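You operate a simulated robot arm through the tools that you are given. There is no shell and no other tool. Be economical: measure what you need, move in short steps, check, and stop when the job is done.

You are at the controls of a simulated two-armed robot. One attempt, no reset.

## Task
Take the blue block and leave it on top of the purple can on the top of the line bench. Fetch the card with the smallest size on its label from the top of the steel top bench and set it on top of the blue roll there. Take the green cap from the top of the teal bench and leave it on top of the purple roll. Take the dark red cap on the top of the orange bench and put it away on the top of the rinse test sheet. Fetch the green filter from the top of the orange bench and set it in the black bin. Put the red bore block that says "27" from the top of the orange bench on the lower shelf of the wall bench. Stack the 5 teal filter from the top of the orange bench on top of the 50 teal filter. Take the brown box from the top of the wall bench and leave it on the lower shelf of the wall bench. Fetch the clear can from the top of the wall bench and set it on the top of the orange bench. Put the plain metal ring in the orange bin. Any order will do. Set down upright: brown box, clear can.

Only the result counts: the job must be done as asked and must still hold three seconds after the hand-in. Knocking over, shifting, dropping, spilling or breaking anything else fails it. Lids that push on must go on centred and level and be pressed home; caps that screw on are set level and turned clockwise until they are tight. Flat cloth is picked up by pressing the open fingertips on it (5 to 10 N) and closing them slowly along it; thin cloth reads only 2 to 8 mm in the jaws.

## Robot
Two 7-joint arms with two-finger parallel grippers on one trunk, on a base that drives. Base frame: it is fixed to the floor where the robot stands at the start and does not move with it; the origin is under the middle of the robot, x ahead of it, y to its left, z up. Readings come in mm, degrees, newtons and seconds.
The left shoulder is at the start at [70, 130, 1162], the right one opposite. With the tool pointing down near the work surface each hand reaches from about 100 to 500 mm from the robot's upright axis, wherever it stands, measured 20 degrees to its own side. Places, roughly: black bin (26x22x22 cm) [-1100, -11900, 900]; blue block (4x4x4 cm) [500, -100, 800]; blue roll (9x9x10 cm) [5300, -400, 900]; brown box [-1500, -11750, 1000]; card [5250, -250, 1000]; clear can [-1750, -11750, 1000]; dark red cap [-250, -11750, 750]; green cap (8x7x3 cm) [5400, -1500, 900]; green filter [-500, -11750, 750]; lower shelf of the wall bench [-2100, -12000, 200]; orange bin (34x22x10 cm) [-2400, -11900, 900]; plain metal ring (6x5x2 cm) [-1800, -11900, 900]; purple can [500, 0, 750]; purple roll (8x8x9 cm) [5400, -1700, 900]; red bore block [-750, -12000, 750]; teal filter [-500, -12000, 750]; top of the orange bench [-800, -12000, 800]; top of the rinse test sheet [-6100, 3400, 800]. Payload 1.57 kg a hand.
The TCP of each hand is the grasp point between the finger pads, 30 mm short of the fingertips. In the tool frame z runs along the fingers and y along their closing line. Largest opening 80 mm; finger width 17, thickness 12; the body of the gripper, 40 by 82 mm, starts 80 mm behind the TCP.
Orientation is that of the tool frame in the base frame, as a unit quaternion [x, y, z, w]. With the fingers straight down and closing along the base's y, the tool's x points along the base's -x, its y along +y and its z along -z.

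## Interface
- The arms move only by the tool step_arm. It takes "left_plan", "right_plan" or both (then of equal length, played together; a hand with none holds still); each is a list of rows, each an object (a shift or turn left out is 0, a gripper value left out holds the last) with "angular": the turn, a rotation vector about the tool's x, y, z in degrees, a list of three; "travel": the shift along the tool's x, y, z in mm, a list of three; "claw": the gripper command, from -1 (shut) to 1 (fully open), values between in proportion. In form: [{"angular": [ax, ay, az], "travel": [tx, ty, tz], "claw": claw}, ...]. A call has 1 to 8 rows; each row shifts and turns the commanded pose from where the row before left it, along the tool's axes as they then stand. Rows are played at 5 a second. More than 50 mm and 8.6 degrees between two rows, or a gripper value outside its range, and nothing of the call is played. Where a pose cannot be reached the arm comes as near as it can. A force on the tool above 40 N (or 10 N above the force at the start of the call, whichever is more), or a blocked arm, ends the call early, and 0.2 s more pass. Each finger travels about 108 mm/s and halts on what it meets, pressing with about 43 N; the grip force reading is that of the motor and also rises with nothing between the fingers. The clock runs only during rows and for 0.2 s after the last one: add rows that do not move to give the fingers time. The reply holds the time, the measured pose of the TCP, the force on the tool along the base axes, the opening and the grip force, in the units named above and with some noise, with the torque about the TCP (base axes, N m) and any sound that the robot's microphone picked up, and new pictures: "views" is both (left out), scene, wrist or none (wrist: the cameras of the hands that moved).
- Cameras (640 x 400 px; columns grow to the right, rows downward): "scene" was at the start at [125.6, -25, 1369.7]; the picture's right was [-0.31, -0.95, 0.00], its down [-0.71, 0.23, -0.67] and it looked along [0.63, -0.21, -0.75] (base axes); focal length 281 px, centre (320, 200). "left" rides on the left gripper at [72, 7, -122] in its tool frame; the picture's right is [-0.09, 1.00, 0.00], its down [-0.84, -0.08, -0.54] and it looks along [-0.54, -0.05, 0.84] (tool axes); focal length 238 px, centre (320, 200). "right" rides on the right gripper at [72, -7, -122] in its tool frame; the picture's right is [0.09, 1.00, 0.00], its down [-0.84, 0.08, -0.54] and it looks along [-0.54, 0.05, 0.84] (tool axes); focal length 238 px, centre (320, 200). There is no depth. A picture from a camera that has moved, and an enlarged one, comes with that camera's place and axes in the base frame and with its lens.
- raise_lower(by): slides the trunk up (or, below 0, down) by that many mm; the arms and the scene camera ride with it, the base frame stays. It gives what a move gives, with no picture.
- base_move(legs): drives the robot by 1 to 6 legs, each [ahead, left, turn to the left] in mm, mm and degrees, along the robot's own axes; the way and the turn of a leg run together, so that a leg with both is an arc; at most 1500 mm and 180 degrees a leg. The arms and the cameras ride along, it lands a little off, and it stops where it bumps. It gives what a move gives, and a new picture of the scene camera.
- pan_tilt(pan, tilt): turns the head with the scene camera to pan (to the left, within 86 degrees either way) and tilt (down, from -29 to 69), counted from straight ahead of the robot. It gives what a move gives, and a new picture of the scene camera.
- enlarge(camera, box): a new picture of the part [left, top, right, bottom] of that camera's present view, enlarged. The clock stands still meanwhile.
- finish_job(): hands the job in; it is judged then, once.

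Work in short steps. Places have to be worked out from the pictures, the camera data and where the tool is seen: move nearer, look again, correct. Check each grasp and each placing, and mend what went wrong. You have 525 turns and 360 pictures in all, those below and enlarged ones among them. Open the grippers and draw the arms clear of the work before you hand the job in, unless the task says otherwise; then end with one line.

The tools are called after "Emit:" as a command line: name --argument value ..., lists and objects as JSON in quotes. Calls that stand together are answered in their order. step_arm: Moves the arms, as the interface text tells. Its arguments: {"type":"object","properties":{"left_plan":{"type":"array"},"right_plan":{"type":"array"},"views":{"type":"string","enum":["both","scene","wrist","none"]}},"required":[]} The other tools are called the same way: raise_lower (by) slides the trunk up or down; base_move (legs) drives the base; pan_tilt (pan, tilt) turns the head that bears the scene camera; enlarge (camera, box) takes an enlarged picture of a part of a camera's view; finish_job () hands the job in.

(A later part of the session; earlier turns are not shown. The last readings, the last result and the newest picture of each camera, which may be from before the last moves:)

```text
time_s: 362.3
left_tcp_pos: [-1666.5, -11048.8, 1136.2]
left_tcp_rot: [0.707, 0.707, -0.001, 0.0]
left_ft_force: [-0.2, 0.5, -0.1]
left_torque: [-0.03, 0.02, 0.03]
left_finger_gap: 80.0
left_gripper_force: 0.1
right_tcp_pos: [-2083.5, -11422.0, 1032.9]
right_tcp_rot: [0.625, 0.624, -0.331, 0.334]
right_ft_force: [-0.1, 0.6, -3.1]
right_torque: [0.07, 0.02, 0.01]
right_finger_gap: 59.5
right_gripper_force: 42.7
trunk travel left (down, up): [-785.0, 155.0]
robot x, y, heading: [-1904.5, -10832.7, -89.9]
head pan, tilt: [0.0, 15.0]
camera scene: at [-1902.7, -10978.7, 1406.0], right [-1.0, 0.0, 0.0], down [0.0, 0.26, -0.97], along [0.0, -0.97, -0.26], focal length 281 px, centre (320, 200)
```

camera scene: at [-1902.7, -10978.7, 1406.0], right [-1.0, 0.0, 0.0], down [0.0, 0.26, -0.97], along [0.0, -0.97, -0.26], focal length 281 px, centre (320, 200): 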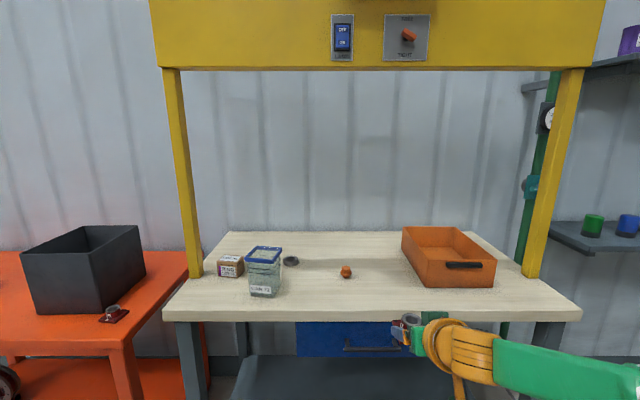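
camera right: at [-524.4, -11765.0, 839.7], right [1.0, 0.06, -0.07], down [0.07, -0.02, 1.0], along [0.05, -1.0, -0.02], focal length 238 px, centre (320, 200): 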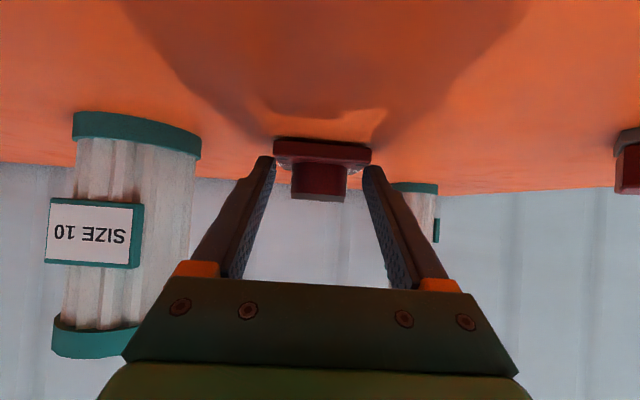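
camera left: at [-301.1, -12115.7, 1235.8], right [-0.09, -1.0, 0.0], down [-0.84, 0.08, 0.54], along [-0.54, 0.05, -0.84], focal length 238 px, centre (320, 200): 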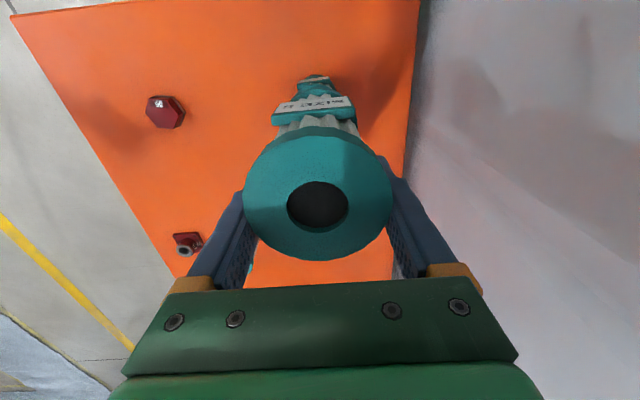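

The trunk moves at most 400 per call, so I'll lower in two steps.

Emit:
raise_lower --by -400

Emit:
raise_lower --by -300

Emit:
pan_tilt --pan 0 --tilt 20

```text
time_s: 366.1
left_tcp_pos: [-1665.7, -11049.2, 737.6]
left_tcp_rot: [0.707, 0.707, -0.001, 0.001]
left_ft_force: [-0.2, -0.2, -0.4]
left_torque: [0.01, -0.02, 0.01]
left_finger_gap: 79.8
left_gripper_force: 0.0
right_tcp_pos: [-2083.5, -11422.3, 631.0]
right_tcp_rot: [0.625, 0.624, -0.331, 0.333]
right_ft_force: [0.7, 0.2, -2.5]
right_torque: [0.09, 0.0, -0.03]
right_finger_gap: 59.3
right_gripper_force: 43.2
trunk travel left (down, up): [-385.0, 555.0]
robot x, y, heading: [-1904.0, -10831.3, -90.0]
head pan, tilt: [0.0, 15.0]
```

```text
time_s: 369.1
left_tcp_pos: [-1666.8, -11048.4, 437.6]
left_tcp_rot: [0.707, 0.707, 0.0, 0.0]
left_ft_force: [0.3, -1.0, 0.1]
left_torque: [-0.01, 0.01, 0.0]
left_finger_gap: 79.9
left_gripper_force: 0.1
right_tcp_pos: [-2083.7, -11421.6, 332.4]
right_tcp_rot: [0.625, 0.624, -0.331, 0.333]
right_ft_force: [0.1, -0.1, -2.9]
right_torque: [0.1, -0.01, 0.0]
right_finger_gap: 59.1
right_gripper_force: 43.2
trunk travel left (down, up): [-85.0, 855.0]
robot x, y, heading: [-1900.7, -10830.4, -90.1]
head pan, tilt: [0.0, 15.0]
```

```text
time_s: 369.8
left_tcp_pos: [-1666.2, -11048.9, 437.2]
left_tcp_rot: [0.707, 0.707, -0.001, 0.001]
left_ft_force: [0.0, 0.0, -0.4]
left_torque: [0.01, 0.02, -0.01]
left_finger_gap: 80.0
left_gripper_force: 0.1
right_tcp_pos: [-2084.7, -11421.7, 332.5]
right_tcp_rot: [0.624, 0.625, -0.33, 0.334]
right_ft_force: [0.3, -0.5, -3.3]
right_torque: [0.09, 0.05, -0.01]
right_finger_gap: 59.3
right_gripper_force: 43.1
trunk travel left (down, up): [-85.0, 855.0]
robot x, y, heading: [-1903.2, -10832.8, -89.9]
head pan, tilt: [0.0, 20.0]
camera scene: at [-1902.5, -10978.2, 697.9], right [-1.0, 0.0, 0.0], down [0.0, 0.34, -0.94], along [0.0, -0.94, -0.34], focal length 281 px, centre (320, 200)
```

scene: 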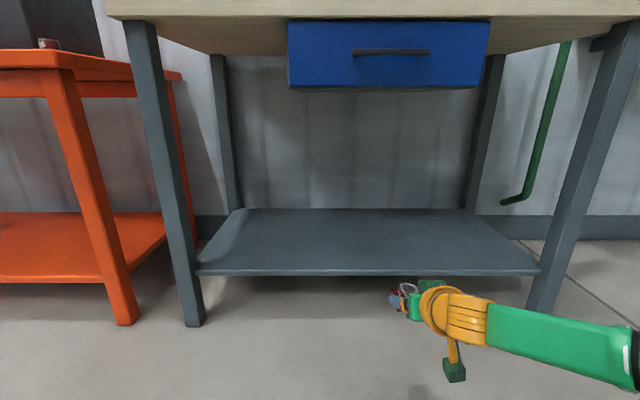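

Clear view: the shelf top is at z≈207 with its front edge at y≈-11700. I'll drive ahead 388 mm, then lower.

Emit:
base_move --legs '[[390, 0, 0]]'

Emit:
raise_lower --by -80

Emit:
pan_tilt --pan -10 --tilt 30

```text
time_s: 372.2
left_tcp_pos: [-1662.8, -11440.3, 437.2]
left_tcp_rot: [0.705, 0.709, 0.0, 0.001]
left_ft_force: [-0.7, 0.4, 0.3]
left_torque: [-0.02, 0.0, 0.01]
left_finger_gap: 80.2
left_gripper_force: 0.0
right_tcp_pos: [-2079.2, -11815.3, 331.5]
right_tcp_rot: [0.622, 0.626, -0.33, 0.335]
right_ft_force: [0.1, 0.1, -2.7]
right_torque: [0.11, -0.03, -0.02]
right_finger_gap: 59.6
right_gripper_force: 42.8
trunk travel left (down, up): [-85.0, 855.0]
robot x, y, heading: [-1899.0, -11227.7, -89.4]
head pan, tilt: [0.0, 20.0]
camera scene: at [-1900.2, -11370.8, 697.8], right [-1.0, -0.01, 0.0], down [0.0, 0.34, -0.94], along [0.01, -0.94, -0.34], focal length 281 px, centre (320, 200)
```

scene: 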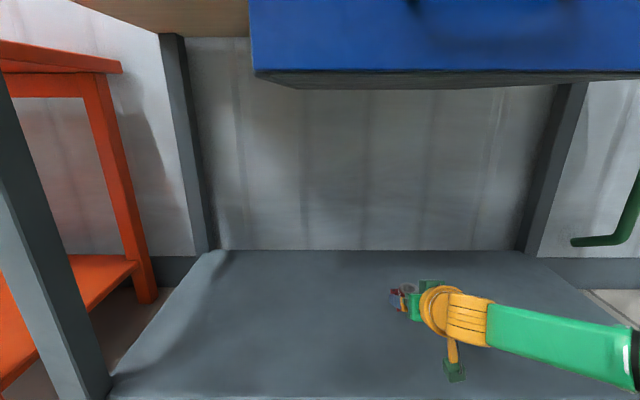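

```text
time_s: 373.4
left_tcp_pos: [-1663.6, -11439.7, 356.5]
left_tcp_rot: [0.705, 0.709, -0.001, 0.001]
left_ft_force: [-0.6, 0.2, -0.6]
left_torque: [-0.03, -0.01, -0.02]
left_finger_gap: 79.8
left_gripper_force: 0.1
right_tcp_pos: [-2079.9, -11816.3, 250.7]
right_tcp_rot: [0.622, 0.626, -0.33, 0.334]
right_ft_force: [0.8, 0.8, -3.6]
right_torque: [0.09, 0.03, 0.02]
right_finger_gap: 59.5
right_gripper_force: 43.0
trunk travel left (down, up): [-5.0, 935.0]
robot x, y, heading: [-1902.8, -11227.8, -89.3]
head pan, tilt: [0.0, 20.0]
```

```text
time_s: 374.1
left_tcp_pos: [-1664.7, -11438.8, 357.0]
left_tcp_rot: [0.705, 0.709, -0.002, 0.0]
left_ft_force: [-1.0, 1.0, 0.4]
left_torque: [-0.01, 0.01, 0.03]
left_finger_gap: 80.0
left_gripper_force: 0.0
right_tcp_pos: [-2079.7, -11814.8, 251.7]
right_tcp_rot: [0.623, 0.626, -0.33, 0.334]
right_ft_force: [0.5, 0.2, -2.6]
right_torque: [0.1, 0.03, 0.0]
right_finger_gap: 59.2
right_gripper_force: 43.1
trunk travel left (down, up): [-5.0, 935.0]
robot x, y, heading: [-1898.3, -11227.3, -89.6]
head pan, tilt: [-10.0, 30.0]
camera scene: at [-1915.8, -11366.8, 601.8], right [-0.99, 0.17, 0.0], down [0.08, 0.49, -0.87], along [-0.14, -0.85, -0.5], focal length 281 px, centre (320, 200)
```

scene: 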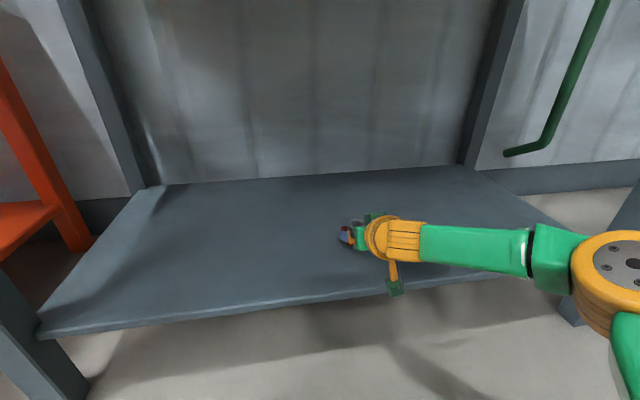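

Now I'll lower the block by small vertical steps to touch the shelf.

Emit:
step_arm --right_plan '[{"travel": [5, 0, 3.3]}, {"travel": [3.3, 0, 2.2]}, {}]' --views "none"

Emit:
step_arm --right_plan '[{"travel": [3.3, 0, 2.2]}, {}]' --views "none"

Emit:
step_arm --right_plan '[{"travel": [3, 0, 2]}, {}]' --views "wrist"

```text
time_s: 374.9
left_tcp_pos: [-1663.7, -11440.9, 357.5]
left_tcp_rot: [0.705, 0.709, 0.0, 0.0]
left_ft_force: [-0.2, -0.2, 0.4]
left_torque: [-0.02, -0.01, 0.01]
left_finger_gap: 80.0
left_gripper_force: 0.2
right_tcp_pos: [-2080.9, -11812.5, 242.9]
right_tcp_rot: [0.622, 0.627, -0.329, 0.335]
right_ft_force: [-0.5, -0.1, -3.0]
right_torque: [0.06, 0.0, -0.02]
right_finger_gap: 59.3
right_gripper_force: 43.3
right hand out of reach, approached as far as the arm can: row 2
trunk travel left (down, up): [-5.0, 935.0]
robot x, y, heading: [-1900.8, -11226.2, -89.6]
head pan, tilt: [-10.0, 30.0]
```

```text
time_s: 375.5
left_tcp_pos: [-1663.3, -11440.7, 357.4]
left_tcp_rot: [0.705, 0.709, -0.001, 0.0]
left_ft_force: [-0.6, 0.6, -0.3]
left_torque: [-0.04, -0.03, -0.01]
left_finger_gap: 79.9
left_gripper_force: 0.1
right_tcp_pos: [-2080.3, -11812.1, 240.0]
right_tcp_rot: [0.622, 0.626, -0.329, 0.335]
right_ft_force: [-0.2, 0.8, -3.4]
right_torque: [0.1, -0.02, 0.01]
right_finger_gap: 59.2
right_gripper_force: 43.8
trunk travel left (down, up): [-5.0, 935.0]
robot x, y, heading: [-1897.2, -11225.6, -89.7]
head pan, tilt: [-10.0, 30.0]
```

```text
time_s: 376.1
left_tcp_pos: [-1664.7, -11440.4, 357.3]
left_tcp_rot: [0.705, 0.709, 0.0, 0.001]
left_ft_force: [0.3, -0.2, 0.1]
left_torque: [-0.01, 0.02, 0.02]
left_finger_gap: 80.1
left_gripper_force: 0.1
right_tcp_pos: [-2081.8, -11809.0, 235.0]
right_tcp_rot: [0.622, 0.627, -0.329, 0.335]
right_ft_force: [-1.0, -0.7, -2.8]
right_torque: [0.11, 0.0, 0.01]
right_finger_gap: 59.4
right_gripper_force: 43.5
right hand out of reach, approached as far as the arm can: row 1
trunk travel left (down, up): [-5.0, 935.0]
robot x, y, heading: [-1901.4, -11226.9, -89.5]
head pan, tilt: [-10.0, 30.0]
camera right: at [-2088.9, -11669.5, 244.3], right [1.0, 0.06, -0.07], down [0.07, -0.02, 1.0], along [0.06, -1.0, -0.02], focal length 238 px, centre (320, 200)
```

right: 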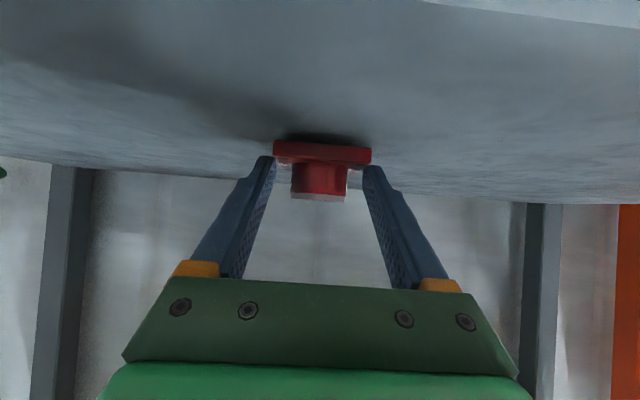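

Near the surface but at the arm's limit. I'll draw the arm back 50 mm, drive ahead 50 mm, then continue down.

Emit:
step_arm --right_plan '[{"travel": [14, 0, -20.7]}, {"travel": [14, 0, -20.7]}]' --views "none"

Emit:
base_move --legs '[[55, 0, 0]]'

Emit:
step_arm --right_plan '[{"travel": [3, 0, 2]}, {}]' --views "none"

Emit:
step_arm --right_plan '[{"travel": [3, 0, 2]}, {}]' --views "wrist"

```text
time_s: 376.7
left_tcp_pos: [-1662.9, -11440.7, 357.6]
left_tcp_rot: [0.706, 0.708, 0.0, 0.0]
left_ft_force: [0.0, 0.2, 0.3]
left_torque: [0.01, -0.02, 0.01]
left_finger_gap: 80.1
left_gripper_force: 0.1
right_tcp_pos: [-2081.9, -11758.9, 236.1]
right_tcp_rot: [0.623, 0.626, -0.33, 0.334]
right_ft_force: [-0.4, 0.2, -3.0]
right_torque: [0.05, -0.01, -0.01]
right_finger_gap: 59.2
right_gripper_force: 42.6
trunk travel left (down, up): [-5.0, 935.0]
robot x, y, heading: [-1896.9, -11226.0, -89.5]
head pan, tilt: [-10.0, 30.0]
```

```text
time_s: 377.7
left_tcp_pos: [-1662.6, -11496.0, 357.2]
left_tcp_rot: [0.705, 0.709, -0.001, 0.001]
left_ft_force: [-0.4, -1.5, 0.8]
left_torque: [-0.03, 0.03, 0.0]
left_finger_gap: 80.2
left_gripper_force: 0.0
right_tcp_pos: [-2081.5, -11815.0, 235.3]
right_tcp_rot: [0.623, 0.625, -0.331, 0.333]
right_ft_force: [0.7, -0.4, -3.4]
right_torque: [0.1, -0.03, 0.04]
right_finger_gap: 59.1
right_gripper_force: 44.1
trunk travel left (down, up): [-5.0, 935.0]
robot x, y, heading: [-1899.6, -11282.9, -89.6]
head pan, tilt: [-10.0, 30.0]
camera scene: at [-1915.6, -11422.5, 601.8], right [-0.99, 0.17, 0.0], down [0.08, 0.49, -0.87], along [-0.14, -0.85, -0.5], focal length 281 px, centre (320, 200)
```

scene: 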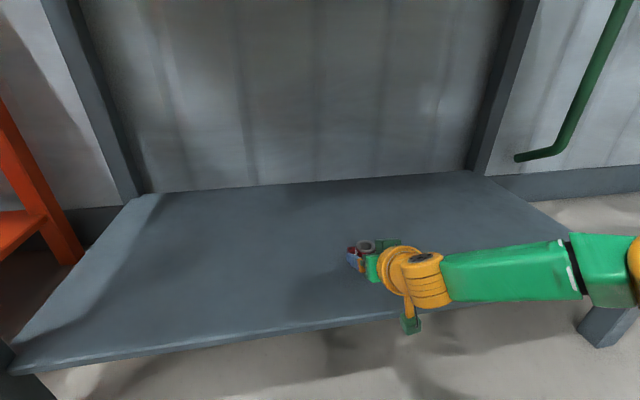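

```text
time_s: 378.3
left_tcp_pos: [-1663.9, -11495.5, 357.9]
left_tcp_rot: [0.705, 0.709, -0.001, 0.0]
left_ft_force: [0.7, 0.6, -0.2]
left_torque: [0.0, 0.0, -0.01]
left_finger_gap: 80.1
left_gripper_force: 0.0
right_tcp_pos: [-2081.5, -11815.8, 232.0]
right_tcp_rot: [0.622, 0.626, -0.33, 0.335]
right_ft_force: [0.7, 0.1, -4.1]
right_torque: [0.07, 0.0, 0.0]
right_finger_gap: 59.3
right_gripper_force: 43.1
trunk travel left (down, up): [-5.0, 935.0]
robot x, y, heading: [-1902.5, -11280.6, -89.6]
head pan, tilt: [-10.0, 30.0]
```

```text
time_s: 378.9
left_tcp_pos: [-1663.7, -11496.7, 357.7]
left_tcp_rot: [0.705, 0.709, -0.001, 0.001]
left_ft_force: [-0.1, -0.1, 0.8]
left_torque: [-0.03, 0.01, -0.02]
left_finger_gap: 80.2
left_gripper_force: 0.1
right_tcp_pos: [-2082.5, -11815.4, 229.2]
right_tcp_rot: [0.622, 0.627, -0.329, 0.335]
right_ft_force: [0.8, -0.3, -2.5]
right_torque: [0.05, -0.02, -0.01]
right_finger_gap: 59.5
right_gripper_force: 42.6
trunk travel left (down, up): [-5.0, 935.0]
robot x, y, heading: [-1900.6, -11281.7, -89.6]
head pan, tilt: [-10.0, 30.0]
camera right: at [-2089.0, -11673.9, 238.2], right [1.0, 0.06, -0.07], down [0.07, -0.02, 1.0], along [0.06, -1.0, -0.02], focal length 238 px, centre (320, 200)
```

right: 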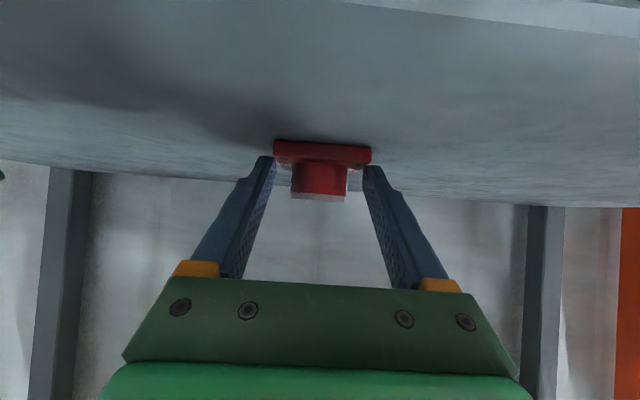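

Emit:
step_arm --right_plan '[{"travel": [2.5, 0, 1.7]}, {}]' --views "none"

Emit:
step_arm --right_plan '[{"travel": [2.5, 0, 1.7]}, {}]' --views "none"

Emit:
step_arm --right_plan '[{"travel": [2.5, 0, 1.7]}, {}]' --views "none"

```text
time_s: 379.5
left_tcp_pos: [-1663.2, -11494.8, 358.1]
left_tcp_rot: [0.706, 0.708, -0.001, 0.001]
left_ft_force: [0.0, 0.5, 0.2]
left_torque: [0.01, 0.01, 0.01]
left_finger_gap: 80.2
left_gripper_force: 0.0
right_tcp_pos: [-2081.8, -11815.4, 228.3]
right_tcp_rot: [0.622, 0.625, -0.332, 0.335]
right_ft_force: [-1.8, -2.9, 3.8]
right_torque: [-0.4, -0.06, -0.13]
right_finger_gap: 59.1
right_gripper_force: 42.9
trunk travel left (down, up): [-5.0, 935.0]
robot x, y, heading: [-1904.1, -11278.0, -89.7]
head pan, tilt: [-10.0, 30.0]
```

```text
time_s: 380.1
left_tcp_pos: [-1663.0, -11494.2, 358.7]
left_tcp_rot: [0.705, 0.709, -0.003, 0.002]
left_ft_force: [0.1, -1.3, -0.7]
left_torque: [0.02, 0.02, 0.0]
left_finger_gap: 80.0
left_gripper_force: 0.1
right_tcp_pos: [-2081.1, -11815.1, 228.1]
right_tcp_rot: [0.621, 0.625, -0.334, 0.336]
right_ft_force: [-3.7, -6.9, 23.5]
right_torque: [-0.12, -0.24, -0.07]
right_finger_gap: 59.5
right_gripper_force: 42.9
trunk travel left (down, up): [-5.0, 935.0]
robot x, y, heading: [-1904.5, -11283.6, -89.5]
head pan, tilt: [-10.0, 30.0]
```

```text
time_s: 380.7
left_tcp_pos: [-1661.8, -11491.8, 358.8]
left_tcp_rot: [0.705, 0.709, -0.006, 0.003]
left_ft_force: [0.1, 0.0, 0.6]
left_torque: [0.0, 0.01, 0.0]
left_finger_gap: 79.8
left_gripper_force: 0.1
right_tcp_pos: [-2081.9, -11815.3, 227.0]
right_tcp_rot: [0.619, 0.624, -0.336, 0.338]
right_ft_force: [-1.3, 0.1, 39.9]
right_torque: [-0.5, 0.05, 0.06]
right_finger_gap: 59.3
right_gripper_force: 42.9
trunk travel left (down, up): [-5.0, 935.0]
robot x, y, heading: [-1899.6, -11281.2, -89.5]
head pan, tilt: [-10.0, 30.0]
```

Contact with the shelf (z≈200). I'll relax 1.5 mm, open, and withdraw backward along the tool.

Emit:
step_arm --right_plan '[{"travel": [-1.5, 0, -1]}, {"claw": 0.6}, {"claw": 0.8}, {"claw": 1}, {"travel": [0, 0, -25]}, {"travel": [0, 0, -25]}]' --views "wrist"

Emit:
base_move --legs '[[-300, 0, 0]]'

```text
time_s: 382.1
left_tcp_pos: [-1663.3, -11496.8, 358.1]
left_tcp_rot: [0.705, 0.709, -0.001, 0.002]
left_ft_force: [-1.3, 0.0, -0.7]
left_torque: [0.0, 0.01, 0.01]
left_finger_gap: 80.0
left_gripper_force: 0.0
right_tcp_pos: [-2085.8, -11774.2, 248.6]
right_tcp_rot: [0.623, 0.626, -0.33, 0.334]
right_ft_force: [-0.2, -0.2, -0.3]
right_torque: [0.0, -0.02, -0.02]
right_finger_gap: 79.9
right_gripper_force: 0.0
trunk travel left (down, up): [-5.0, 935.0]
robot x, y, heading: [-1901.6, -11280.8, -89.7]
head pan, tilt: [-10.0, 30.0]
camera right: at [-2091.8, -11633.6, 257.1], right [1.0, 0.06, -0.07], down [0.07, -0.02, 1.0], along [0.06, -1.0, -0.02], focal length 238 px, centre (320, 200)
```

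right: 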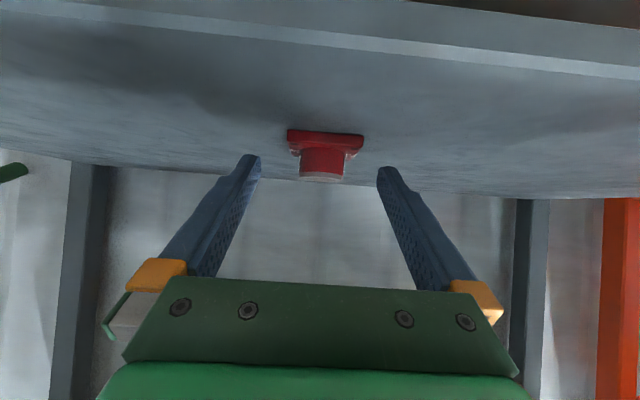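

```text
time_s: 384.1
left_tcp_pos: [-1666.1, -11203.6, 357.4]
left_tcp_rot: [0.707, 0.707, -0.001, 0.0]
left_ft_force: [-0.1, 0.7, -1.4]
left_torque: [0.01, 0.03, -0.01]
left_finger_gap: 79.8
left_gripper_force: 0.0
right_tcp_pos: [-2087.7, -11480.7, 249.0]
right_tcp_rot: [0.623, 0.625, -0.331, 0.335]
right_ft_force: [-0.1, -0.2, -0.3]
right_torque: [-0.01, 0.03, -0.02]
right_finger_gap: 80.1
right_gripper_force: 0.0
trunk travel left (down, up): [-5.0, 935.0]
robot x, y, heading: [-1901.8, -10991.2, -89.7]
head pan, tilt: [-10.0, 30.0]
camera scene: at [-1917.2, -11128.6, 601.9], right [-0.99, 0.17, 0.0], down [0.09, 0.49, -0.87], along [-0.15, -0.85, -0.5], focal length 281 px, centre (320, 200)
```

scene: 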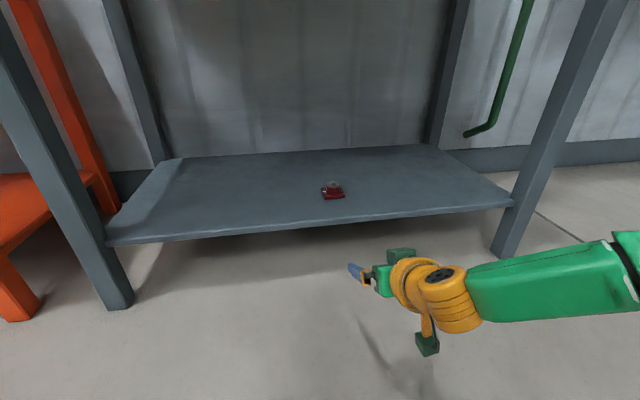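

Block 27 rests on the shelf. Now I'll un-tilt the right hand and raise the trunk for the brown box.

Emit:
step_arm --right_plan '[{"angular": [0, 8.4, 0], "travel": [9, 0, -14]}, {"angular": [0, 8.4, 0], "travel": [11, 0, -12]}, {"angular": [0, 8.4, 0], "travel": [13, 0, -11]}, {"angular": [0, 8.4, 0], "travel": [15, 0, -9]}, {"angular": [0, 8.4, 0], "travel": [16, 0, -6]}, {"angular": [0, 8.4, 0], "travel": [17, 0, -4]}, {"angular": [0, 6, 0], "travel": [17, 0, -2]}]' --views "none"

Emit:
raise_lower --by 400

Emit:
raise_lower --by 400

Emit:
raise_lower --by 120

Emit:
base_move --legs '[[180, 450, -0.3]]'

Emit:
pan_tilt --pan -15 --tilt 45

```text
time_s: 385.7
left_tcp_pos: [-1664.8, -11203.4, 357.9]
left_tcp_rot: [0.707, 0.707, 0.0, 0.001]
left_ft_force: [-0.2, -0.8, 0.6]
left_torque: [0.0, -0.01, -0.01]
left_finger_gap: 80.0
left_gripper_force: 0.0
right_tcp_pos: [-2087.1, -11361.1, 247.9]
right_tcp_rot: [0.706, 0.708, 0.004, 0.0]
right_ft_force: [0.7, -0.3, -0.2]
right_torque: [0.0, 0.02, 0.02]
right_finger_gap: 80.1
right_gripper_force: 0.1
trunk travel left (down, up): [-5.0, 935.0]
robot x, y, heading: [-1903.4, -10988.9, -89.6]
head pan, tilt: [-10.0, 30.0]
```

```text
time_s: 389.5
left_tcp_pos: [-1666.5, -11204.0, 757.8]
left_tcp_rot: [0.707, 0.707, -0.001, 0.001]
left_ft_force: [0.5, 0.7, -0.5]
left_torque: [0.0, 0.0, 0.04]
left_finger_gap: 80.2
left_gripper_force: 0.1
right_tcp_pos: [-2087.7, -11360.3, 647.5]
right_tcp_rot: [0.707, 0.707, 0.003, 0.0]
right_ft_force: [-0.7, -0.3, -0.6]
right_torque: [0.0, -0.02, 0.02]
right_finger_gap: 79.8
right_gripper_force: 0.1
trunk travel left (down, up): [-405.0, 535.0]
robot x, y, heading: [-1904.6, -10992.8, -89.9]
head pan, tilt: [-10.0, 30.0]
```

```text
time_s: 393.4
left_tcp_pos: [-1665.3, -11203.0, 1157.7]
left_tcp_rot: [0.707, 0.707, 0.0, 0.0]
left_ft_force: [0.3, 0.5, -0.5]
left_torque: [0.0, -0.01, 0.04]
left_finger_gap: 80.2
left_gripper_force: 0.1
right_tcp_pos: [-2087.8, -11359.8, 1048.3]
right_tcp_rot: [0.707, 0.707, 0.003, -0.001]
right_ft_force: [-0.7, 0.6, -0.5]
right_torque: [0.01, 0.04, -0.02]
right_finger_gap: 80.0
right_gripper_force: 0.2
trunk travel left (down, up): [-805.0, 135.0]
robot x, y, heading: [-1903.1, -10987.3, -89.9]
head pan, tilt: [-10.0, 30.0]
```

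```text
time_s: 394.9
left_tcp_pos: [-1665.2, -11204.0, 1278.0]
left_tcp_rot: [0.708, 0.707, 0.0, 0.001]
left_ft_force: [-0.8, 0.1, -0.6]
left_torque: [0.01, 0.01, -0.01]
left_finger_gap: 80.1
left_gripper_force: 0.0
right_tcp_pos: [-2088.9, -11359.7, 1166.6]
right_tcp_rot: [0.706, 0.708, 0.003, -0.002]
right_ft_force: [0.2, 0.0, 0.6]
right_torque: [0.01, -0.01, -0.01]
right_finger_gap: 80.2
right_gripper_force: 0.1
trunk travel left (down, up): [-925.0, 15.0]
robot x, y, heading: [-1902.5, -10988.9, -90.0]
head pan, tilt: [-10.0, 30.0]
```

```text
time_s: 397.8
left_tcp_pos: [-1209.2, -11384.7, 1278.6]
left_tcp_rot: [0.709, 0.705, -0.001, 0.002]
left_ft_force: [-0.1, 0.0, 0.2]
left_torque: [-0.02, 0.0, 0.0]
left_finger_gap: 79.9
left_gripper_force: 0.0
right_tcp_pos: [-1631.8, -11541.2, 1168.0]
right_tcp_rot: [0.708, 0.707, 0.004, 0.001]
right_ft_force: [0.5, 0.4, 0.1]
right_torque: [-0.02, 0.0, -0.02]
right_finger_gap: 80.2
right_gripper_force: 0.1
trunk travel left (down, up): [-925.0, 15.0]
robot x, y, heading: [-1442.8, -11171.0, -90.2]
head pan, tilt: [-10.0, 30.0]
camera scene: at [-1461.6, -11308.9, 1522.0], right [-0.98, 0.18, 0.0], down [0.09, 0.49, -0.87], along [-0.15, -0.85, -0.5], focal length 281 px, centre (320, 200)
```

scene: 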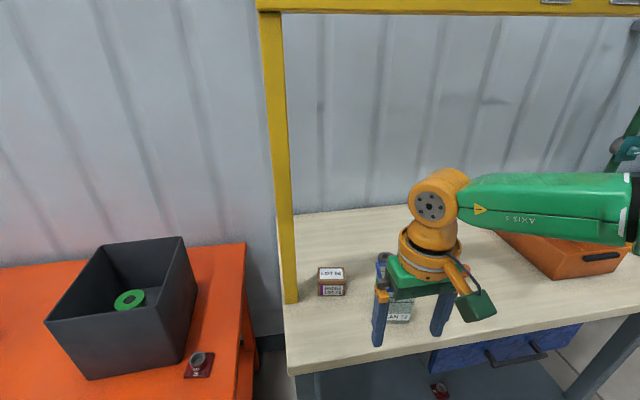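

```text
time_s: 398.6
left_tcp_pos: [-1206.4, -11385.3, 1277.1]
left_tcp_rot: [0.709, 0.705, -0.001, 0.001]
left_ft_force: [-0.2, 0.5, 0.6]
left_torque: [0.0, 0.0, 0.0]
left_finger_gap: 79.9
left_gripper_force: 0.0
right_tcp_pos: [-1630.4, -11540.5, 1167.7]
right_tcp_rot: [0.708, 0.707, 0.003, -0.001]
right_ft_force: [-0.5, -0.3, 0.1]
right_torque: [-0.01, -0.01, -0.02]
right_finger_gap: 80.1
right_gripper_force: 0.1
trunk travel left (down, up): [-925.0, 15.0]
robot x, y, heading: [-1444.7, -11170.0, -89.9]
head pan, tilt: [-15.0, 45.0]
camera scene: at [-1464.5, -11299.3, 1499.4], right [-0.97, 0.26, 0.0], down [0.18, 0.68, -0.71], along [-0.18, -0.68, -0.71], focal length 281 px, centre (320, 200)
```

scene: 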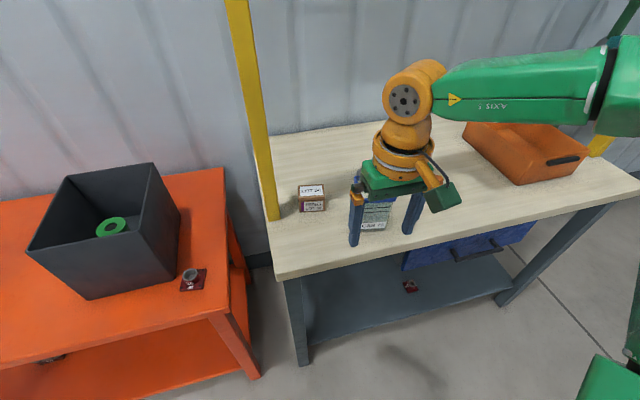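

The box is at about (-1588,-11862), 77 mm wide, with the post 80 mm to its left. I'll drive in and look with the wrist camera.

Emit:
base_move --legs '[[270, 15, 0]]'

Emit:
raise_lower --by -70

Emit:
step_arm --right_plan '[{"travel": [0, 25, 0]}, {}]' --views "both"

```text
time_s: 400.5
left_tcp_pos: [-1190.6, -11650.3, 1278.3]
left_tcp_rot: [0.706, 0.708, -0.001, 0.002]
left_ft_force: [0.0, -0.4, -0.4]
left_torque: [0.01, 0.04, -0.01]
left_finger_gap: 80.1
left_gripper_force: 0.0
right_tcp_pos: [-1613.1, -11807.6, 1168.3]
right_tcp_rot: [0.706, 0.709, 0.002, 0.001]
right_ft_force: [0.1, 1.0, -0.7]
right_torque: [-0.02, 0.0, 0.01]
right_finger_gap: 80.2
right_gripper_force: 0.1
trunk travel left (down, up): [-925.0, 15.0]
robot x, y, heading: [-1424.7, -11443.1, -89.8]
head pan, tilt: [-15.0, 45.0]
camera scene: at [-1448.7, -11564.6, 1499.7], right [-0.97, 0.26, 0.0], down [0.18, 0.68, -0.71], along [-0.18, -0.69, -0.71], focal length 281 px, centre (320, 200)
```

scene: 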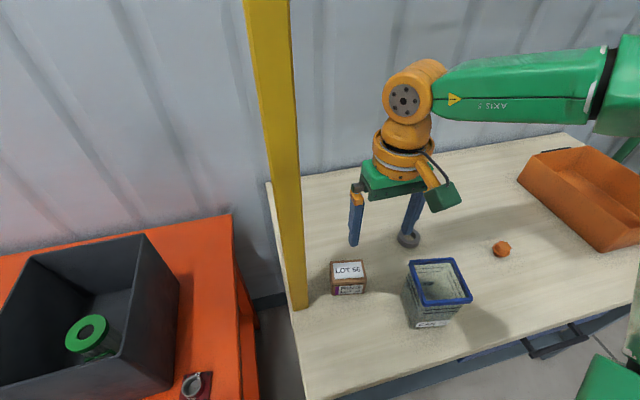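

```text
time_s: 401.5
left_tcp_pos: [-1191.3, -11653.7, 1208.6]
left_tcp_rot: [0.706, 0.708, 0.0, 0.0]
left_ft_force: [0.6, 0.1, -0.3]
left_torque: [0.0, -0.02, 0.01]
left_finger_gap: 80.1
left_gripper_force: 0.1
right_tcp_pos: [-1614.6, -11810.5, 1098.7]
right_tcp_rot: [0.706, 0.708, 0.003, -0.001]
right_ft_force: [0.1, 1.0, -0.3]
right_torque: [0.01, -0.03, 0.02]
right_finger_gap: 80.1
right_gripper_force: 0.0
trunk travel left (down, up): [-855.0, 85.0]
robot x, y, heading: [-1427.3, -11435.1, -89.9]
head pan, tilt: [-15.0, 45.0]
```

```text
time_s: 402.1
left_tcp_pos: [-1190.8, -11654.7, 1207.7]
left_tcp_rot: [0.706, 0.708, 0.0, 0.0]
left_ft_force: [-0.8, 0.4, 0.5]
left_torque: [-0.01, 0.02, 0.03]
left_finger_gap: 80.3
left_gripper_force: 0.1
right_tcp_pos: [-1587.0, -11812.0, 1098.7]
right_tcp_rot: [0.706, 0.708, 0.003, -0.001]
right_ft_force: [0.2, 0.1, 0.0]
right_torque: [-0.02, 0.01, 0.01]
right_finger_gap: 80.0
right_gripper_force: 0.0
trunk travel left (down, up): [-855.0, 85.0]
robot x, y, heading: [-1424.9, -11442.5, -89.8]
head pan, tilt: [-15.0, 45.0]
camera scene: at [-1448.3, -11569.2, 1429.3], right [-0.97, 0.26, 0.0], down [0.18, 0.68, -0.71], along [-0.18, -0.68, -0.71], focal length 281 px, centre (320, 200)
camera right: at [-1593.1, -11740.9, 1221.0], right [1.0, 0.1, 0.0], down [0.08, -0.84, 0.54], along [0.05, -0.53, -0.84], focal length 238 px, centre (320, 200)
```

scene: 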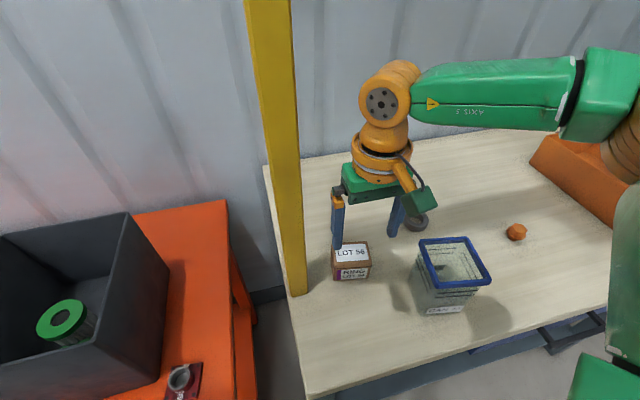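
right: 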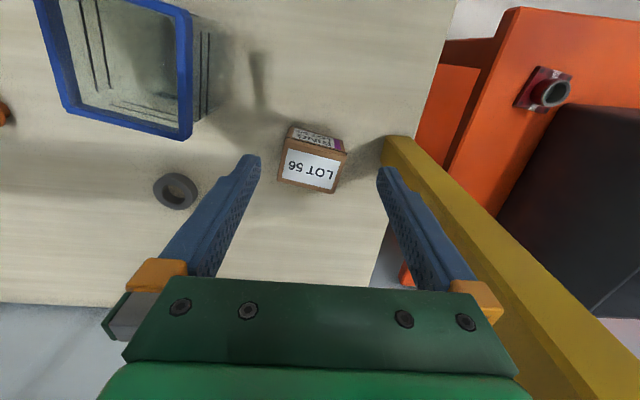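

The box is about 73×55 mm, aligned with the axes, centre (-1590,-11866). I'll yaw -90° to close across its 55 mm depth.

Emit:
step_arm --right_plan '[{"angular": [0, 0, -8.5]}, {"angular": [0, 0, -8.5]}, {"angular": [0, 0, -8.5]}, {"angular": [0, 0, -8.5]}, {"angular": [0, 0, -8.5]}, {"angular": [0, 0, -8.5]}, {"angular": [0, 0, -8.5]}, {"angular": [0, 0, -8.5]}]' --views "none"

Emit:
step_arm --right_plan '[{"angular": [0, 0, -8.5]}, {"angular": [0, 0, -8.5]}, {"angular": [0, 0, -5]}, {}]' --views "wrist"

```text
time_s: 403.9
left_tcp_pos: [-1190.0, -11653.7, 1207.2]
left_tcp_rot: [0.706, 0.708, -0.002, 0.001]
left_ft_force: [0.1, -0.7, 0.1]
left_torque: [0.01, -0.01, -0.01]
left_finger_gap: 79.6
left_gripper_force: 0.1
right_tcp_pos: [-1544.8, -11744.5, 1093.8]
right_tcp_rot: [0.188, 0.982, 0.001, 0.0]
right_ft_force: [0.0, 0.9, -0.9]
right_torque: [-0.01, 0.03, 0.0]
right_finger_gap: 80.0
right_gripper_force: 0.1
right hand out of reach, approached as far as the arm can: row 6, 7, 8
trunk travel left (down, up): [-855.0, 85.0]
robot x, y, heading: [-1429.3, -11441.9, -90.0]
head pan, tilt: [-15.0, 45.0]
```

```text
time_s: 404.9
left_tcp_pos: [-1189.9, -11654.5, 1206.5]
left_tcp_rot: [0.706, 0.708, -0.001, 0.001]
left_ft_force: [-1.1, 0.0, 0.0]
left_torque: [0.02, 0.03, -0.01]
left_finger_gap: 80.0
left_gripper_force: 0.0
right_tcp_pos: [-1508.9, -11680.1, 1091.6]
right_tcp_rot: [-0.002, 1.0, 0.002, 0.001]
right_ft_force: [-0.5, 0.0, -0.4]
right_torque: [0.02, 0.0, -0.01]
right_finger_gap: 80.2
right_gripper_force: 0.1
right hand out of reach, approached as far as the arm can: row 1, 2, 3
trunk travel left (down, up): [-855.0, 85.0]
robot x, y, heading: [-1424.4, -11439.2, -90.0]
head pan, tilt: [-15.0, 45.0]
camera right: at [-1580.2, -11688.5, 1213.0], right [-0.1, 1.0, 0.0], down [0.84, 0.08, 0.54], along [0.54, 0.05, -0.84], focal length 238 px, centre (320, 200)
```

right: 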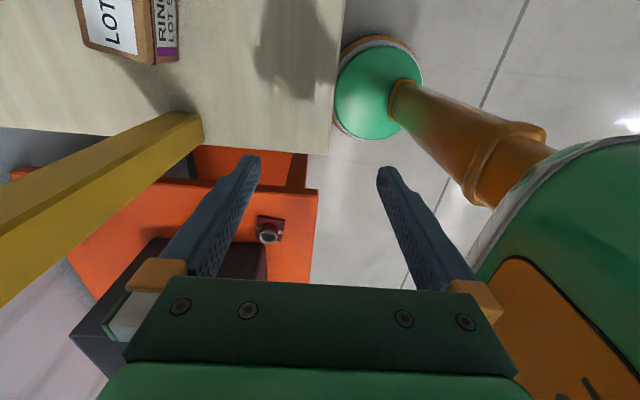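

The -90° yaw runs into a joint limit. I'll rotate the other way (+90°) here in free space, then grip the box a little off-centre to keep the camera clear of the post.

Emit:
step_arm --right_plan '[{"angular": [0, 0, 8.5]}, {"angular": [0, 0, 8.5]}, {"angular": [0, 0, 8.5]}, {"angular": [0, 0, 8.5]}, {"angular": [0, 0, 8.5]}, {"angular": [0, 0, 8.5]}, {"angular": [0, 0, 8.5]}, {"angular": [0, 0, 8.5]}]' --views "none"

Emit:
step_arm --right_plan '[{"angular": [0, 0, 8.5]}, {"angular": [0, 0, 8.5]}, {"angular": [0, 0, 8.5]}, {"angular": [0, 0, 8.5], "travel": [0, -20, 0]}, {"angular": [0, 0, 8.5], "travel": [0, -20, 0]}, {"angular": [0, 0, 8.5], "travel": [0, -20, 0]}, {"angular": [0, 0, 8.5]}, {"angular": [0, 0, 8.5]}]' --views "none"

Emit:
step_arm --right_plan '[{"angular": [0, 0, 8.5]}, {"angular": [0, 0, 8.5]}, {"angular": [0, 0, 8.5]}, {"angular": [0, 0, 8.5]}, {"angular": [0, 0, 8.5]}, {"angular": [0, 0, 3]}, {}]' --views "wrist"

```text
time_s: 406.7
left_tcp_pos: [-1190.7, -11653.6, 1206.4]
left_tcp_rot: [0.707, 0.708, -0.002, 0.001]
left_ft_force: [-0.2, -0.5, 0.4]
left_torque: [-0.01, 0.04, -0.02]
left_finger_gap: 80.0
left_gripper_force: 0.1
right_tcp_pos: [-1509.0, -11679.9, 1091.2]
right_tcp_rot: [0.558, 0.83, 0.002, -0.001]
right_ft_force: [0.5, 0.1, 0.2]
right_torque: [0.01, 0.0, -0.03]
right_finger_gap: 79.8
right_gripper_force: 0.1
trunk travel left (down, up): [-855.0, 85.0]
robot x, y, heading: [-1432.7, -11437.7, -90.0]
head pan, tilt: [-15.0, 45.0]
```

```text
time_s: 408.5
left_tcp_pos: [-1191.1, -11653.3, 1206.5]
left_tcp_rot: [0.707, 0.708, -0.002, 0.001]
left_ft_force: [-0.2, 0.2, 0.5]
left_torque: [0.01, 0.02, -0.02]
left_finger_gap: 80.1
left_gripper_force: 0.0
right_tcp_pos: [-1567.4, -11668.8, 1090.0]
right_tcp_rot: [0.927, 0.375, 0.002, -0.002]
right_ft_force: [0.3, -0.3, -0.5]
right_torque: [0.01, 0.0, 0.01]
right_finger_gap: 80.1
right_gripper_force: 0.1
trunk travel left (down, up): [-855.0, 85.0]
robot x, y, heading: [-1433.4, -11441.0, -89.7]
head pan, tilt: [-15.0, 45.0]
```

```text
time_s: 410.1
left_tcp_pos: [-1191.9, -11652.8, 1207.4]
left_tcp_rot: [0.707, 0.708, -0.001, 0.002]
left_ft_force: [0.1, 0.0, 0.0]
left_torque: [-0.02, 0.0, 0.01]
left_finger_gap: 79.9
left_gripper_force: 0.0
right_tcp_pos: [-1566.6, -11669.4, 1089.6]
right_tcp_rot: [1.0, -0.012, 0.001, -0.003]
right_ft_force: [0.5, -0.8, 0.6]
right_torque: [0.01, -0.02, -0.04]
right_finger_gap: 79.7
right_gripper_force: 0.1
trunk travel left (down, up): [-855.0, 85.0]
robot x, y, heading: [-1425.8, -11441.3, -89.8]
head pan, tilt: [-15.0, 45.0]
camera right: at [-1494.9, -11664.9, 1212.9], right [0.07, -1.0, -0.01], down [-0.84, -0.06, 0.54], along [-0.54, -0.03, -0.84], focal length 238 px, centre (320, 200)
```

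right: 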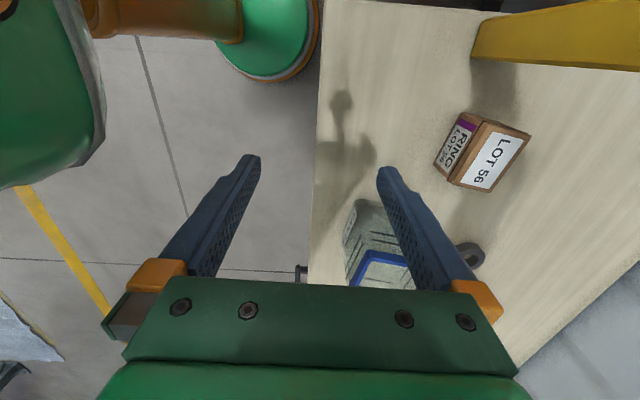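

Box confirmed at (-1589,-11868). I'll shift x first (to keep the camera off the post), then go ahead over the box.

Emit:
step_arm --right_plan '[{"travel": [-36, 0, 0]}, {"travel": [0, 45, 0]}, {"travel": [0, 45, 0]}, {"travel": [0, 45, 0]}, {"travel": [0, 45, 0]}, {"travel": [0, 18, 0]}, {}]' --views "both"

```text
time_s: 411.7
left_tcp_pos: [-1190.3, -11653.1, 1207.8]
left_tcp_rot: [0.707, 0.707, -0.001, 0.001]
left_ft_force: [-0.3, -0.1, 1.2]
left_torque: [-0.01, -0.02, -0.02]
left_finger_gap: 79.9
left_gripper_force: 0.1
right_tcp_pos: [-1606.6, -11861.5, 1091.0]
right_tcp_rot: [1.0, -0.012, 0.002, -0.003]
right_ft_force: [0.9, 0.0, -0.6]
right_torque: [-0.03, 0.02, -0.02]
right_finger_gap: 79.7
right_gripper_force: 0.1
trunk travel left (down, up): [-855.0, 85.0]
robot x, y, heading: [-1426.2, -11442.1, -89.9]
head pan, tilt: [-15.0, 45.0]
camera scene: at [-1448.4, -11568.0, 1429.4], right [-0.97, 0.26, 0.0], down [0.18, 0.68, -0.71], along [-0.18, -0.68, -0.71], focal length 281 px, centre (320, 200)
camera right: at [-1535.3, -11857.6, 1212.8], right [0.07, -1.0, -0.01], down [-0.84, -0.06, 0.54], along [-0.54, -0.03, -0.84], focal length 238 px, centre (320, 200)
```

scene: 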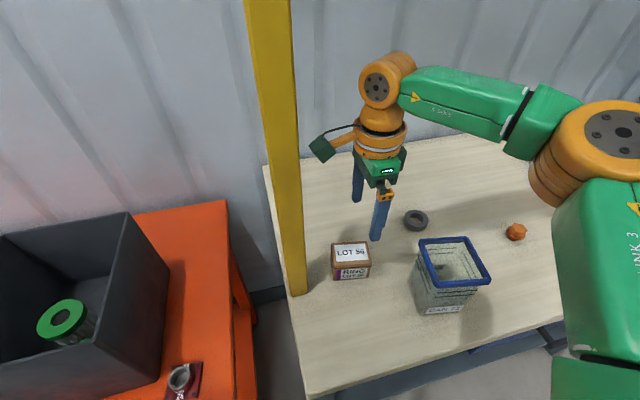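
right: 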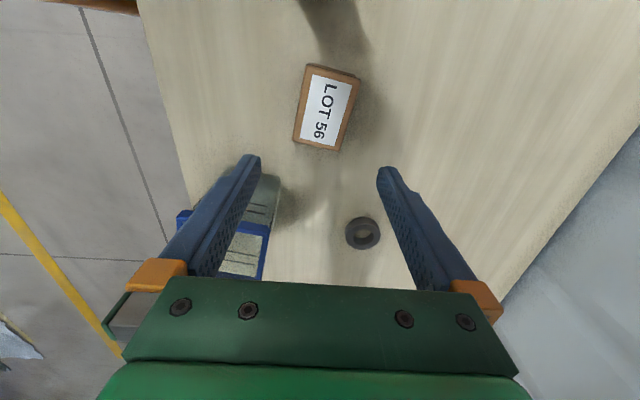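

The box is turned about 5° clockwise. I'll adjust the yaw and position, then lower the trunk.

Emit:
step_arm --right_plan '[{"travel": [5, 5, 0], "angular": [0, 0, 5]}, {}]' --views "none"

Emit:
raise_lower --by -105

Emit:
step_arm --right_plan '[{}]' --views "wrist"

```text
time_s: 412.3
left_tcp_pos: [-1191.9, -11652.8, 1207.0]
left_tcp_rot: [0.707, 0.708, -0.002, 0.001]
left_ft_force: [-0.6, -0.2, -0.3]
left_torque: [0.0, 0.02, 0.01]
left_finger_gap: 79.9
left_gripper_force: 0.1
right_tcp_pos: [-1605.2, -11863.3, 1089.9]
right_tcp_rot: [0.998, -0.056, 0.002, -0.001]
right_ft_force: [0.0, 0.2, 0.6]
right_torque: [-0.02, -0.04, 0.06]
right_finger_gap: 79.8
right_gripper_force: 0.0
right hand out of reach, approached as far as the arm can: row 1
trunk travel left (down, up): [-855.0, 85.0]
robot x, y, heading: [-1429.6, -11437.5, -89.7]
head pan, tilt: [-15.0, 45.0]
```

```text
time_s: 413.7
left_tcp_pos: [-1190.9, -11653.8, 1102.5]
left_tcp_rot: [0.706, 0.708, -0.001, 0.001]
left_ft_force: [0.3, 0.1, -0.4]
left_torque: [-0.01, -0.02, 0.02]
left_finger_gap: 80.0
left_gripper_force: 0.0
right_tcp_pos: [-1605.4, -11864.5, 983.9]
right_tcp_rot: [0.998, -0.055, 0.001, -0.003]
right_ft_force: [0.5, -0.1, 0.1]
right_torque: [0.01, 0.0, 0.05]
right_finger_gap: 80.2
right_gripper_force: 0.2
trunk travel left (down, up): [-750.0, 190.0]
robot x, y, heading: [-1429.3, -11439.5, -89.8]
head pan, tilt: [-15.0, 45.0]
```

```text
time_s: 414.1
left_tcp_pos: [-1190.2, -11654.4, 1101.9]
left_tcp_rot: [0.706, 0.708, 0.0, 0.001]
left_ft_force: [-0.8, -0.7, -0.1]
left_torque: [0.02, -0.02, -0.01]
left_finger_gap: 80.0
left_gripper_force: 0.0
right_tcp_pos: [-1605.3, -11863.0, 984.4]
right_tcp_rot: [0.998, -0.055, 0.001, -0.002]
right_ft_force: [0.0, 0.4, -0.2]
right_torque: [-0.03, 0.03, -0.04]
right_finger_gap: 79.9
right_gripper_force: 0.0
trunk travel left (down, up): [-750.0, 190.0]
robot x, y, heading: [-1429.4, -11437.2, -89.7]
head pan, tilt: [-15.0, 45.0]
camera right: at [-1533.2, -11865.5, 1106.9], right [-0.02, -1.0, 0.0], down [-0.84, 0.01, 0.54], along [-0.54, 0.01, -0.84], focal length 238 px, centre (320, 200)
```

right: 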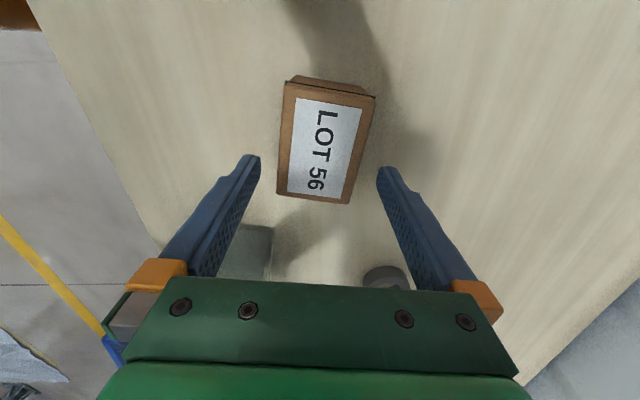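

The box still appears about 8° rotated relative to the jaws. I'll yaw 8° more, then descend gradually.

Emit:
step_arm --right_plan '[{"angular": [0, 0, 8]}, {"travel": [0, 0, 12]}, {"travel": [0, 0, 12]}, {}]' --views "wrist"

```text
time_s: 415.1
left_tcp_pos: [-1190.5, -11653.9, 1101.3]
left_tcp_rot: [0.707, 0.708, -0.002, 0.002]
left_ft_force: [0.0, -1.8, 0.4]
left_torque: [0.01, -0.01, -0.01]
left_finger_gap: 80.3
left_gripper_force: 0.0
right_tcp_pos: [-1604.6, -11861.5, 960.8]
right_tcp_rot: [0.992, -0.125, 0.002, -0.003]
right_ft_force: [-0.2, 0.2, 0.2]
right_torque: [0.02, 0.0, 0.01]
right_finger_gap: 80.0
right_gripper_force: 0.1
trunk travel left (down, up): [-750.0, 190.0]
robot x, y, heading: [-1429.4, -11438.0, -89.8]
head pan, tilt: [-15.0, 45.0]
camera right: at [-1533.7, -11874.2, 1081.8], right [-0.16, -0.99, 0.0], down [-0.83, 0.13, 0.54], along [-0.53, 0.09, -0.84], focal length 238 px, centre (320, 200)
```

right: 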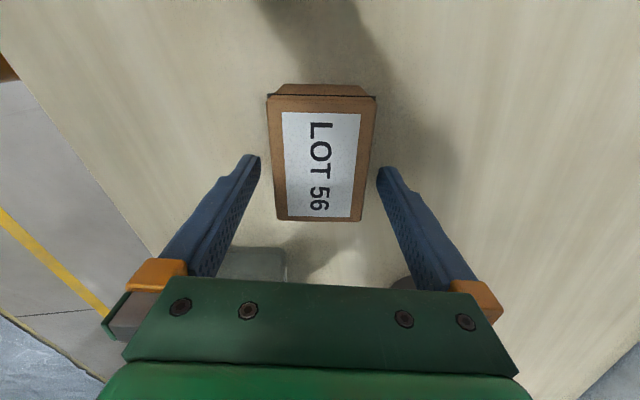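

Aligned and centred. I'll continue down.

Emit:
step_arm --right_plan '[{"travel": [0, 0, 10]}, {"travel": [0, 0, 8]}, {"travel": [0, 0, 6]}, {}]' --views "wrist"

```text
time_s: 416.1
left_tcp_pos: [-1191.4, -11654.2, 1103.7]
left_tcp_rot: [0.707, 0.707, 0.0, 0.001]
left_ft_force: [-0.2, 0.1, 0.0]
left_torque: [0.02, 0.01, -0.03]
left_finger_gap: 79.9
left_gripper_force: 0.0
right_tcp_pos: [-1604.9, -11860.9, 936.8]
right_tcp_rot: [0.992, -0.125, 0.003, -0.001]
right_ft_force: [0.1, -0.1, 0.3]
right_torque: [-0.02, 0.02, 0.0]
right_finger_gap: 79.9
right_gripper_force: 0.1
trunk travel left (down, up): [-750.0, 190.0]
robot x, y, heading: [-1428.2, -11439.3, -89.9]
head pan, tilt: [-15.0, 45.0]
camera right: at [-1534.1, -11872.7, 1059.1], right [-0.16, -0.99, 0.0], down [-0.83, 0.13, 0.54], along [-0.53, 0.09, -0.84], focal length 238 px, centre (320, 200)
```

right: 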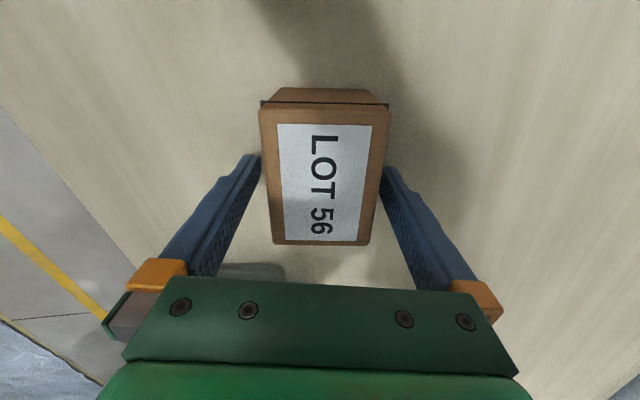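

The fingers straddle the box. I'll close gently.

Emit:
step_arm --right_plan '[{"claw": 0.6}, {"claw": 0.45}, {"claw": 0.3}, {}, {}]' --views "none"

```text
time_s: 417.3
left_tcp_pos: [-1191.0, -11653.6, 1101.9]
left_tcp_rot: [0.706, 0.708, -0.001, 0.001]
left_ft_force: [-0.3, -1.1, -0.2]
left_torque: [-0.04, -0.03, -0.01]
left_finger_gap: 79.9
left_gripper_force: 0.0
right_tcp_pos: [-1605.7, -11861.9, 936.3]
right_tcp_rot: [0.992, -0.124, 0.003, -0.002]
right_ft_force: [-0.7, -0.1, 0.1]
right_torque: [-0.05, 0.03, 0.0]
right_finger_gap: 55.0
right_gripper_force: 42.9
trunk travel left (down, up): [-750.0, 190.0]
robot x, y, heading: [-1427.9, -11440.0, -89.9]
head pan, tilt: [-15.0, 45.0]
```

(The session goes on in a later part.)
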